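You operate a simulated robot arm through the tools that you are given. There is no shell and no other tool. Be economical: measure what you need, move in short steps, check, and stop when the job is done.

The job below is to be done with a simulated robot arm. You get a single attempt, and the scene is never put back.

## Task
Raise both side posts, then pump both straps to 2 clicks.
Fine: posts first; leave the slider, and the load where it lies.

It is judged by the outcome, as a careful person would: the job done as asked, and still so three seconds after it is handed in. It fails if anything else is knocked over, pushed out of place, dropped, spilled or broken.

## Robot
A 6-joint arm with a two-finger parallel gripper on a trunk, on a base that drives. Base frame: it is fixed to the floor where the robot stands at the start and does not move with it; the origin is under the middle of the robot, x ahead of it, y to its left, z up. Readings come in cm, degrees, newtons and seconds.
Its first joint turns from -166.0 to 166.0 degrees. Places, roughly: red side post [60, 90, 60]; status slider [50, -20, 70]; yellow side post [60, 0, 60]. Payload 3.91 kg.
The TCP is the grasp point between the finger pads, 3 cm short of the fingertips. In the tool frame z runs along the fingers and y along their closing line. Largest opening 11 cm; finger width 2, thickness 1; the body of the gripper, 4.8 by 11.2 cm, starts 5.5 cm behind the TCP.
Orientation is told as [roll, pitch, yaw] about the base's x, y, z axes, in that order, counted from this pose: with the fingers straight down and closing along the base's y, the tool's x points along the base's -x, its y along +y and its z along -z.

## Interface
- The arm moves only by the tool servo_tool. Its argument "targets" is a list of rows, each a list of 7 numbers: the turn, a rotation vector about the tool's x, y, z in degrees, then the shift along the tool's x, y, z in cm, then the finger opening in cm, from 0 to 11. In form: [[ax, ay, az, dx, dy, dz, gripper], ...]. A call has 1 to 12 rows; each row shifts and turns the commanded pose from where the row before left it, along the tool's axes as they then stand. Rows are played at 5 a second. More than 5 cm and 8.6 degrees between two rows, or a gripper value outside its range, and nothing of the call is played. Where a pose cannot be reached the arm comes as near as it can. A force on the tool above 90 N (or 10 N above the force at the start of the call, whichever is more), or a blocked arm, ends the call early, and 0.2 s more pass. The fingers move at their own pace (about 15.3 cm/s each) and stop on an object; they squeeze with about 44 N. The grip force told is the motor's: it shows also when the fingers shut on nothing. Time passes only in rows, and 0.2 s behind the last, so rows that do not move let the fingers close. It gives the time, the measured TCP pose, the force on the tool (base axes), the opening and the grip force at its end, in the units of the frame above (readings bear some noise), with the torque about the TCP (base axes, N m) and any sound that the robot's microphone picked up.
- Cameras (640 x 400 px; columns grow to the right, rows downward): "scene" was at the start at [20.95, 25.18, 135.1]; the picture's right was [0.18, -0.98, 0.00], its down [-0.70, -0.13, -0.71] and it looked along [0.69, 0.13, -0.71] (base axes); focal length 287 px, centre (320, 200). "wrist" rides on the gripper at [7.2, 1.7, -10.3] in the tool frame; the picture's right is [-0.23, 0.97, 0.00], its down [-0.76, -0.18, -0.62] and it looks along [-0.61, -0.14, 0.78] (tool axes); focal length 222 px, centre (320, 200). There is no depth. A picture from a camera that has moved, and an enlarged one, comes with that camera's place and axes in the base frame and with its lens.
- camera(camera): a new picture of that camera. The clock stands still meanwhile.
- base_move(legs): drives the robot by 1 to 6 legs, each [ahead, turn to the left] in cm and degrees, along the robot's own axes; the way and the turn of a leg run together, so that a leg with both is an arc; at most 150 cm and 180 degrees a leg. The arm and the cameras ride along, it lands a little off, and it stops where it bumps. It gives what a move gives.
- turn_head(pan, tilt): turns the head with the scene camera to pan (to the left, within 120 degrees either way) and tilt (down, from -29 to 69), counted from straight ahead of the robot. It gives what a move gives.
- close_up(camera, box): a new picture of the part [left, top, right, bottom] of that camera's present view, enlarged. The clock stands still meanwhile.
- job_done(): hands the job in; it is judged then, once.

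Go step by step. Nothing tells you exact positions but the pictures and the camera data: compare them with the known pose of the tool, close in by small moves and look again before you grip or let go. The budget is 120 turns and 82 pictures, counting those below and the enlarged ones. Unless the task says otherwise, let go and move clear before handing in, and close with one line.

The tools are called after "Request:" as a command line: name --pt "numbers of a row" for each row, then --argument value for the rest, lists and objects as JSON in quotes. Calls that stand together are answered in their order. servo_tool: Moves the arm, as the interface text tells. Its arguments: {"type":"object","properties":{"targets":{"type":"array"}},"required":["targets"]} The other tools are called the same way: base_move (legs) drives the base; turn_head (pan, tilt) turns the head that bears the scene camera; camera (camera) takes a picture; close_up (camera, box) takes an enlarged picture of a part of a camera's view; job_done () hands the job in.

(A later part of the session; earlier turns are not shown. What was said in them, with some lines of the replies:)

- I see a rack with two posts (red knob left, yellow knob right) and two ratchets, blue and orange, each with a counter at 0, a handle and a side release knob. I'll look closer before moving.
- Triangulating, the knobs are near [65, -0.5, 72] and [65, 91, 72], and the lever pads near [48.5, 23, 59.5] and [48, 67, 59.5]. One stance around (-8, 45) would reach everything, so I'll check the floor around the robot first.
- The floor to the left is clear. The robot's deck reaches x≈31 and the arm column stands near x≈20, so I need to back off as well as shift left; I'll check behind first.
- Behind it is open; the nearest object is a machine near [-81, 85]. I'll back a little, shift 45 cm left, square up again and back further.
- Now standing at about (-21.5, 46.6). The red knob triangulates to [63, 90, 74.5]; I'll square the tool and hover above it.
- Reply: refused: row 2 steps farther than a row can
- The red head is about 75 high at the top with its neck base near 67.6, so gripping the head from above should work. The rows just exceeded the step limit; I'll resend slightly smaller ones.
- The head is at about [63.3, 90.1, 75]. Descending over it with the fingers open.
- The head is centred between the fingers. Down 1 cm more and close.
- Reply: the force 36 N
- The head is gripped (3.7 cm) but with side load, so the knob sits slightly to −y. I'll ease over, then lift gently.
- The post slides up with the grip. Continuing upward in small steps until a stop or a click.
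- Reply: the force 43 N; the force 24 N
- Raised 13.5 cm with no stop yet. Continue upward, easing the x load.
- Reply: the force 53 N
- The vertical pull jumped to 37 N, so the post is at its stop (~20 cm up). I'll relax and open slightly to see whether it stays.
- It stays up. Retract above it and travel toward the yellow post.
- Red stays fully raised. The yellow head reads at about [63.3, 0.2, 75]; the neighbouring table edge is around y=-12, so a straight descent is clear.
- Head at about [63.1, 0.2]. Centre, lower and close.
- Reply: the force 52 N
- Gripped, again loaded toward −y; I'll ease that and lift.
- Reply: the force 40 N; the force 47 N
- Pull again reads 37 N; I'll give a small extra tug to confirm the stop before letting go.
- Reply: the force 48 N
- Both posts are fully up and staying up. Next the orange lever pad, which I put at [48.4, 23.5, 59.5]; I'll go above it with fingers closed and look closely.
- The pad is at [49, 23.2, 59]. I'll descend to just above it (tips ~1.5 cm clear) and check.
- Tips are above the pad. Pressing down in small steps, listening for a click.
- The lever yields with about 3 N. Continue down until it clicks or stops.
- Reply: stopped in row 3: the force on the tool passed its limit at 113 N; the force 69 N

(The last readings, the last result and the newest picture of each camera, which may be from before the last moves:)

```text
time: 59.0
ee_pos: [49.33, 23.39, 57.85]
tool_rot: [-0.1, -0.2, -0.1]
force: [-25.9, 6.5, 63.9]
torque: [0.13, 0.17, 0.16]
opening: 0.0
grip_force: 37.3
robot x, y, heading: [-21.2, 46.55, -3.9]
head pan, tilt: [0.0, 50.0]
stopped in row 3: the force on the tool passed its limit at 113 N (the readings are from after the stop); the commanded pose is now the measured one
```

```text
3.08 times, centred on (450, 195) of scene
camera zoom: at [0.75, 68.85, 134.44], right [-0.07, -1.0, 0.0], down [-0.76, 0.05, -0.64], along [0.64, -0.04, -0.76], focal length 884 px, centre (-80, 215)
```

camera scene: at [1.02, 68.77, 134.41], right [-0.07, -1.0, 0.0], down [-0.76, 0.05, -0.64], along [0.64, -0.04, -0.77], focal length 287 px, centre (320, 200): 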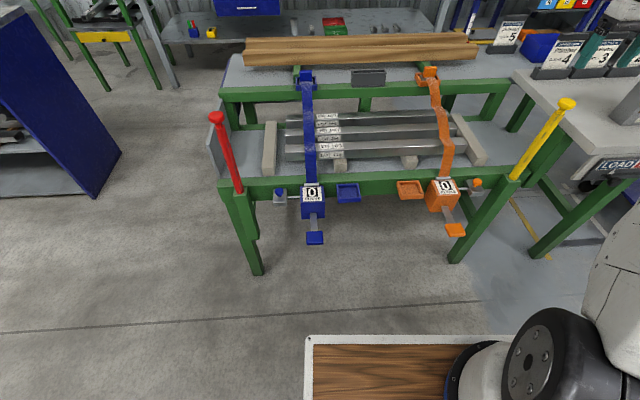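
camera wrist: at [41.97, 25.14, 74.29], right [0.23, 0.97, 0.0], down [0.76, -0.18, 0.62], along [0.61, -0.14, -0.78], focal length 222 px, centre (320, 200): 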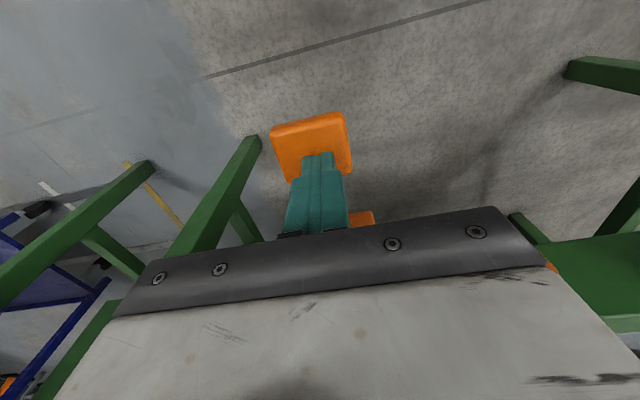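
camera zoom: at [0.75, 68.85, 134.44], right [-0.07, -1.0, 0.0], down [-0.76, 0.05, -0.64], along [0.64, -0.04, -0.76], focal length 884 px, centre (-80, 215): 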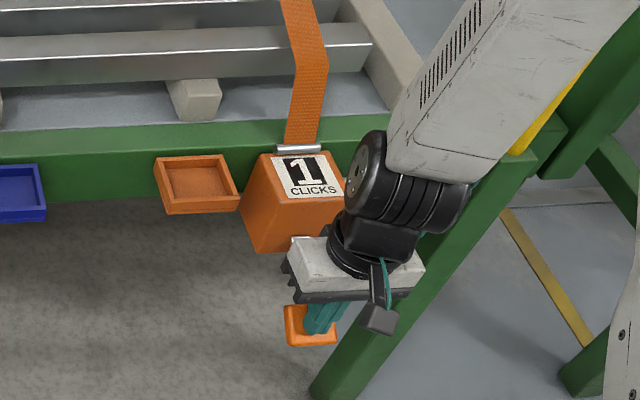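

One stroke gave 1 click, with the bottom stop near TCP z≈58. I'll rise fully so the lever returns.

Request:
servo_tool --pt "0 0 0 0 0 -1 0" --pt "0 0 0 0 0 -2 0" --pt "0 0 0 0 0 -2 0" --pt "0 0 0 0 0 -2 0" --pt "0 0 0 0 0 0 0" --pt "0 0 0 0 0 0 0" --pt "0 0 0 0 0 0 0"

Request:
close_up --camera "scene" --box '[370, 130, 530, 260]'

```text
time: 60.6
ee_pos: [49.4, 23.32, 64.77]
tool_rot: [-0.1, -0.2, -0.2]
force: [0.6, 0.2, -0.9]
torque: [0.0, 0.01, 0.02]
opening: 0.0
grip_force: 37.7
robot x, y, heading: [-21.0, 46.57, -4.0]
head pan, tilt: [0.0, 50.0]
```

```text
3.08 times, centred on (450, 195) of scene
camera zoom: at [1.01, 68.77, 134.41], right [-0.07, -1.0, 0.0], down [-0.76, 0.05, -0.64], along [0.64, -0.04, -0.77], focal length 884 px, centre (-80, 215)
```

zoom: 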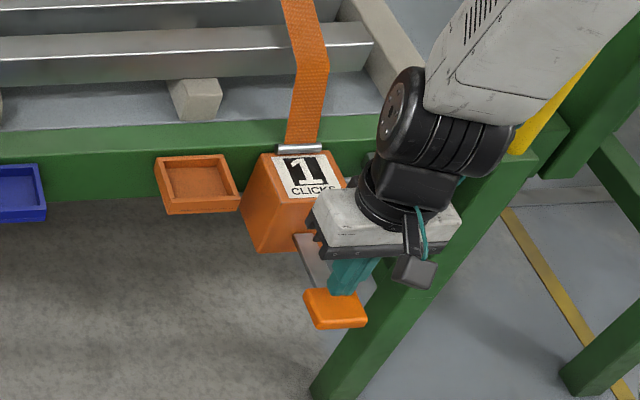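

The lever is back at rest and the counter shows 1. Second stroke: to about z 58.2, with finer steps near the end.

Request:
servo_tool --pt "0 0 0 0 0 2 0" --pt "0 0 0 0 0 2 0" --pt "0 0 0 0 0 1.3 0" --pt "0 0 0 0 0 0.6 0" --pt "0 0 0 0 0 0.4 0" --pt "0 0 0 0 0 0.2 0" --pt "0 0 0 0 0 0 0"

Request:
close_up --camera "scene" --box '[370, 130, 530, 260]'

```text
time: 62.2
ee_pos: [49.49, 23.45, 58.13]
tool_rot: [-0.2, -0.2, -0.2]
force: [-7.1, -0.3, 21.6]
torque: [0.02, -0.05, -0.05]
opening: 0.0
grip_force: 37.6
robot x, y, heading: [-21.03, 46.41, -3.8]
head pan, tilt: [0.0, 50.0]
```

```text
3.08 times, centred on (450, 195) of scene
camera zoom: at [0.93, 68.79, 134.42], right [-0.07, -1.0, 0.0], down [-0.76, 0.05, -0.64], along [0.64, -0.04, -0.77], focal length 884 px, centre (-80, 215)
```

zoom: 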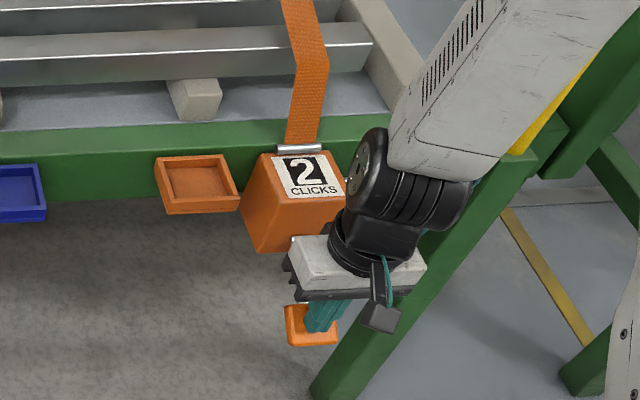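

Orange reads 2. I'll rise clear and move over the blue pad, which projects to about [48.8, 67.3, 59].

Request:
servo_tool --pt "0 0 0 0 0 -1 0" --pt "0 0 0 0 0 -3 0" --pt "0 0 0 0 0 -4 0" --pt "0 0 0 0 0 -4.5 0" --pt "0 0 0 0 0 -4.5 0" --pt "0 0 0 0 0 -4.5 0" --pt "0.2 0.2 0.2 0 4.9 0 0" --pt "0 0 0 0 4.9 0 0" --pt "0 0 0 0 4.9 0 0" --pt "0 0 0 0 4.9 0 0"

Request:
servo_tool --pt "0 0 0 0 4.9 0 0" --pt "0 0 0 0 4.9 0 0" --pt "0 0 0 0 4.9 0 0" --pt "0 0 0 0 4.9 0 0" --pt "0 0 0 0 4.8 0 0" --pt "0 0 0 0 0 0 0"

Request:
camera --camera "wrist"

Request:
camera --camera "scene"

```text
time: 64.4
ee_pos: [49.41, 42.87, 79.49]
tool_rot: [-0.3, 0.0, -0.5]
force: [0.3, -0.1, 0.3]
torque: [0.05, 0.01, 0.0]
opening: 0.0
grip_force: 38.3
robot x, y, heading: [-21.12, 46.24, -3.8]
head pan, tilt: [0.0, 50.0]
```

```text
time: 65.8
ee_pos: [49.41, 67.61, 79.28]
tool_rot: [-0.4, -0.1, -0.3]
force: [0.9, 0.2, 0.7]
torque: [0.01, 0.03, 0.0]
opening: 0.01
grip_force: 38.0
robot x, y, heading: [-21.21, 46.78, -3.8]
head pan, tilt: [0.0, 50.0]
```

```text
41 pictures are left
camera wrist: at [42.22, 69.34, 89.65], right [0.23, 0.97, -0.01], down [0.76, -0.18, 0.62], along [0.61, -0.15, -0.78], focal length 222 px, centre (320, 200)
```

wrist: 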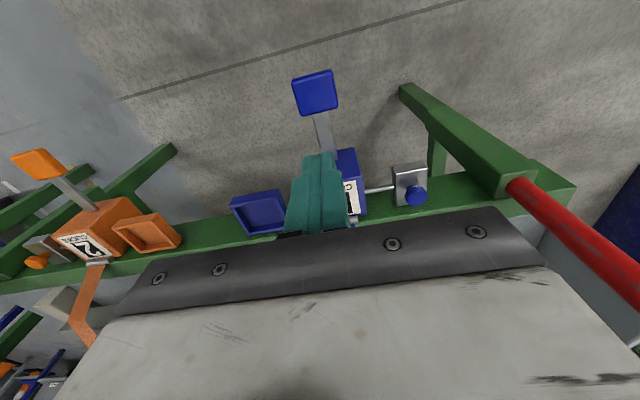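

```text
40 pictures are left
camera scene: at [1.01, 68.79, 134.41], right [-0.07, -1.0, 0.0], down [-0.76, 0.05, -0.64], along [0.64, -0.04, -0.77], focal length 287 px, centre (320, 200)
```

scene: 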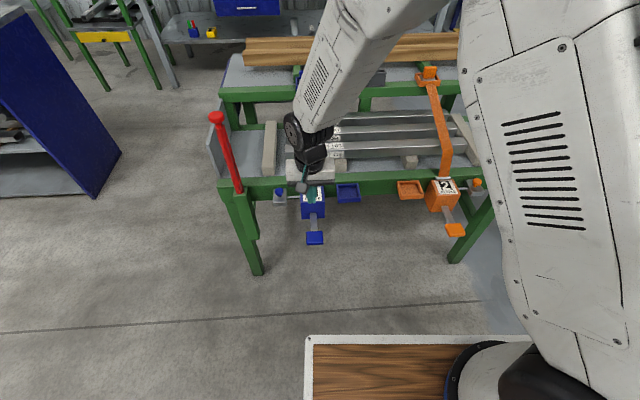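

Blue pad at [49, 66.9, 59]. Aligning and descending to just above it.

Request:
servo_tool --pt "0.3 0 -0.3 0.3 -0.5 4.5 0" --pt "0 0 0 0 0 4.5 0" --pt "0 0 0 0 0 4 0" --pt "0 0 0 0 0 2 0" --pt "0 0 0 0 0 0 0"

Request:
camera --camera "wrist"

Request:
close_up --camera "scene" --box '[250, 130, 390, 260]'

```text
time: 67.0
ee_pos: [49.47, 66.98, 64.1]
tool_rot: [-0.7, 0.0, 0.1]
force: [0.5, 0.2, -0.5]
torque: [0.0, -0.02, -0.01]
opening: 0.0
grip_force: 37.8
robot x, y, heading: [-21.16, 46.68, -3.7]
head pan, tilt: [0.0, 50.0]
```

```text
39 pictures are left
camera wrist: at [42.15, 68.78, 74.45], right [0.23, 0.97, -0.01], down [0.76, -0.17, 0.63], along [0.61, -0.15, -0.78], focal length 222 px, centre (320, 200)
```

wrist: 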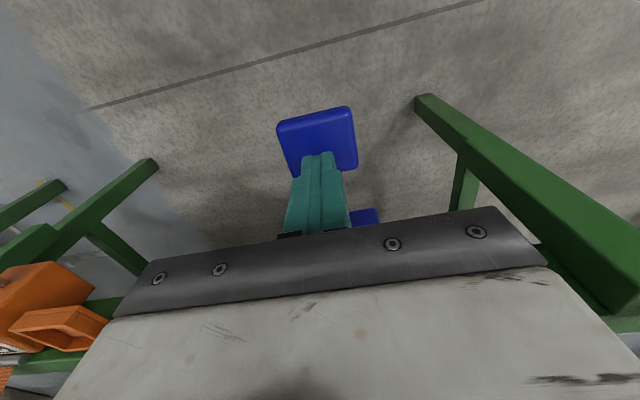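

```text
3.08 times, centred on (320, 195) of scene
camera zoom: at [1.01, 68.79, 134.41], right [-0.07, -1.0, 0.0], down [-0.76, 0.05, -0.64], along [0.64, -0.04, -0.77], focal length 884 px, centre (320, 215)
```

zoom: 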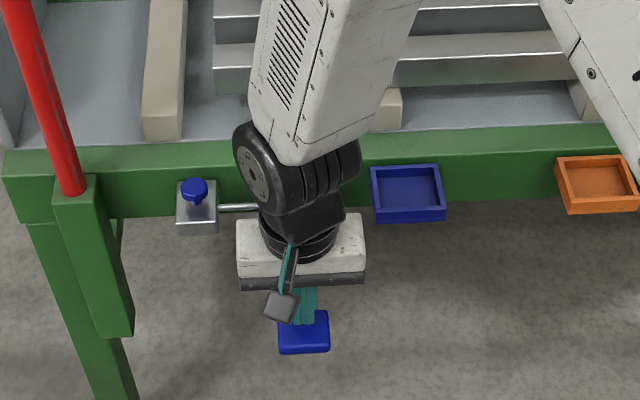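

Tips are over the blue pad. First stroke to TCP z≈58.1.

Request:
servo_tool --pt "0 0 0 0 0 2 0" --pt "0 0 0 0 0 2 0" --pt "0 0 0 0 0 1.2 0" --pt "0 0 0 0 0 0.5 0" --pt "0 0 0 0 0 0.3 0" --pt "0 0 0 0 0 0 0"

```text
time: 68.4
ee_pos: [49.29, 66.77, 58.49]
tool_rot: [-0.6, 0.0, -0.1]
force: [-1.0, 1.2, 3.1]
torque: [0.06, 0.0, 0.02]
opening: 0.0
grip_force: 37.5
robot x, y, heading: [-21.0, 46.47, -4.0]
head pan, tilt: [0.0, 50.0]
```

Only 3 N so far, not yet at the stop; a bit further.

Request:
servo_tool --pt "0 0 0 0 0 0.25 0" --pt "0 0 0 0 0 0.2 0" --pt "0 0 0 0 0 0 0"

```text
time: 69.2
ee_pos: [49.29, 66.67, 58.07]
tool_rot: [-0.7, -0.1, 0.1]
force: [-7.3, 1.3, 17.1]
torque: [0.13, 0.08, -0.04]
opening: 0.0
grip_force: 37.7
robot x, y, heading: [-21.26, 46.46, -3.6]
head pan, tilt: [0.0, 50.0]
```

At the stop now. Rise and step aside in y to read the counter.

Request:
servo_tool --pt "0 0 0 0 0 -2 0" --pt "0 0 0 0 0 -3 0" --pt "0 0 0 0 0 -3 0" --pt "0 0 0 0 -4.5 0 0" --pt "0 0 0 0 -4.5 0 0" --pt "0 0 0 0 -4.5 0 0" --pt "0 0 0 0 0 0 0"

Request:
close_up --camera "scene" --box '[250, 130, 390, 260]'

```text
time: 70.8
ee_pos: [49.15, 53.14, 66.18]
tool_rot: [-0.5, 0.0, 0.1]
force: [0.5, -0.4, -0.1]
torque: [-0.03, 0.02, 0.02]
opening: 0.04
grip_force: 37.8
robot x, y, heading: [-21.28, 46.46, -3.7]
head pan, tilt: [0.0, 50.0]
```

```text
3.08 times, centred on (320, 195) of scene
camera zoom: at [1.01, 68.79, 134.41], right [-0.07, -1.0, 0.0], down [-0.76, 0.05, -0.64], along [0.64, -0.04, -0.77], focal length 884 px, centre (320, 215)
```

zoom: 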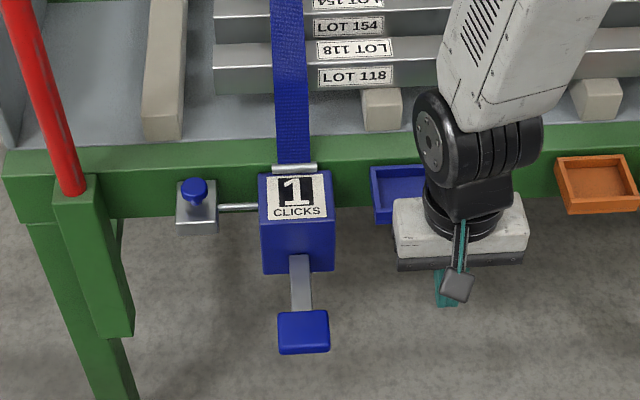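

Blue reads 1 and the lever is back up. Second stroke.

Request:
servo_tool --pt "0 0 0 0 4.5 0 0" --pt "0 0 0 0 4.5 0 0" --pt "0 0 0 0 4.7 0 0" --pt "0 0 0 0 0 2 0" --pt "0 0 0 0 0 2 0" --pt "0 0 0 0 0 2 0" --pt "0 0 0 0 0 1.3 0" --pt "0 0 0 0 0 0.4 0" --pt "0 0 0 0 0 0.3 0" --pt "0 0 0 0 0 0 0"

```text
time: 73.0
ee_pos: [49.24, 66.81, 57.98]
tool_rot: [-0.6, 0.0, 0.0]
force: [-5.8, 1.3, 13.5]
torque: [0.08, 0.03, -0.05]
opening: 0.0
grip_force: 37.5
robot x, y, heading: [-21.09, 46.72, -3.9]
head pan, tilt: [0.0, 50.0]
```

At the stop again. Rise, move clear and inspect everything.

Request:
servo_tool --pt "0 0 0 0 0 -2 0" --pt "0 0 0 0 0 -3 0" --pt "0 0 0 0 0 -4 0" --pt "0 0 0 0 -4.5 0 0" --pt "0 0 0 0 -4.5 0 0" --pt "0 0 0 0 -4.5 0 0" --pt "0 0 0 0 -4.5 0 0" --pt "0 0 0 0 0 -4.5 0" --pt "0 0 0 0 0 -4.5 0" --pt "0 0 0 0 0 -4.5 0" --pt "0 0 0 0 0 0 0"

Request:
camera --camera "scene"

Request:
close_up --camera "scene" --box '[250, 150, 500, 260]'

```text
time: 75.4
ee_pos: [49.19, 48.87, 80.76]
tool_rot: [-0.4, 0.0, 0.0]
force: [-0.5, 0.4, 0.2]
torque: [-0.01, -0.03, 0.0]
opening: 0.0
grip_force: 38.0
robot x, y, heading: [-21.29, 46.4, -3.8]
head pan, tilt: [0.0, 50.0]
```

```text
36 pictures are left
camera scene: at [1.02, 68.78, 134.41], right [-0.07, -1.0, 0.0], down [-0.76, 0.05, -0.64], along [0.64, -0.04, -0.77], focal length 287 px, centre (320, 200)
```

scene: 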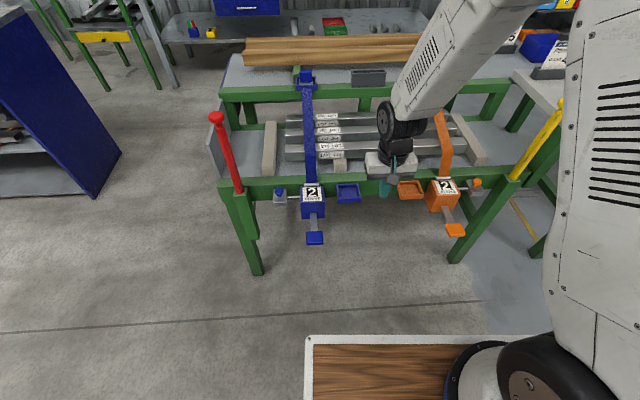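

```text
2.56 times, centred on (375, 205) of scene
camera zoom: at [1.02, 68.78, 134.41], right [-0.07, -1.0, 0.0], down [-0.76, 0.05, -0.64], along [0.64, -0.04, -0.77], focal length 736 px, centre (179, 187)
```

zoom: 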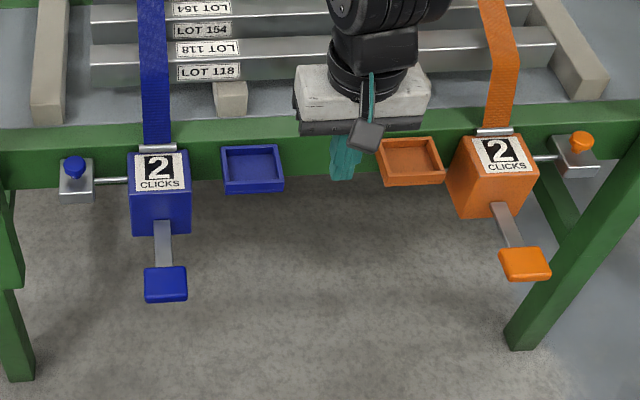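

Both counters read 2, both posts are up, the load and slider are untouched, and the arm is clear. Handing in.

Request:
job_done

```text
The job is handed in.
```

The job is handed in: I raised both side posts to their stops first, then pumped both straps to 2 clicks, and left the slider and the load alone.
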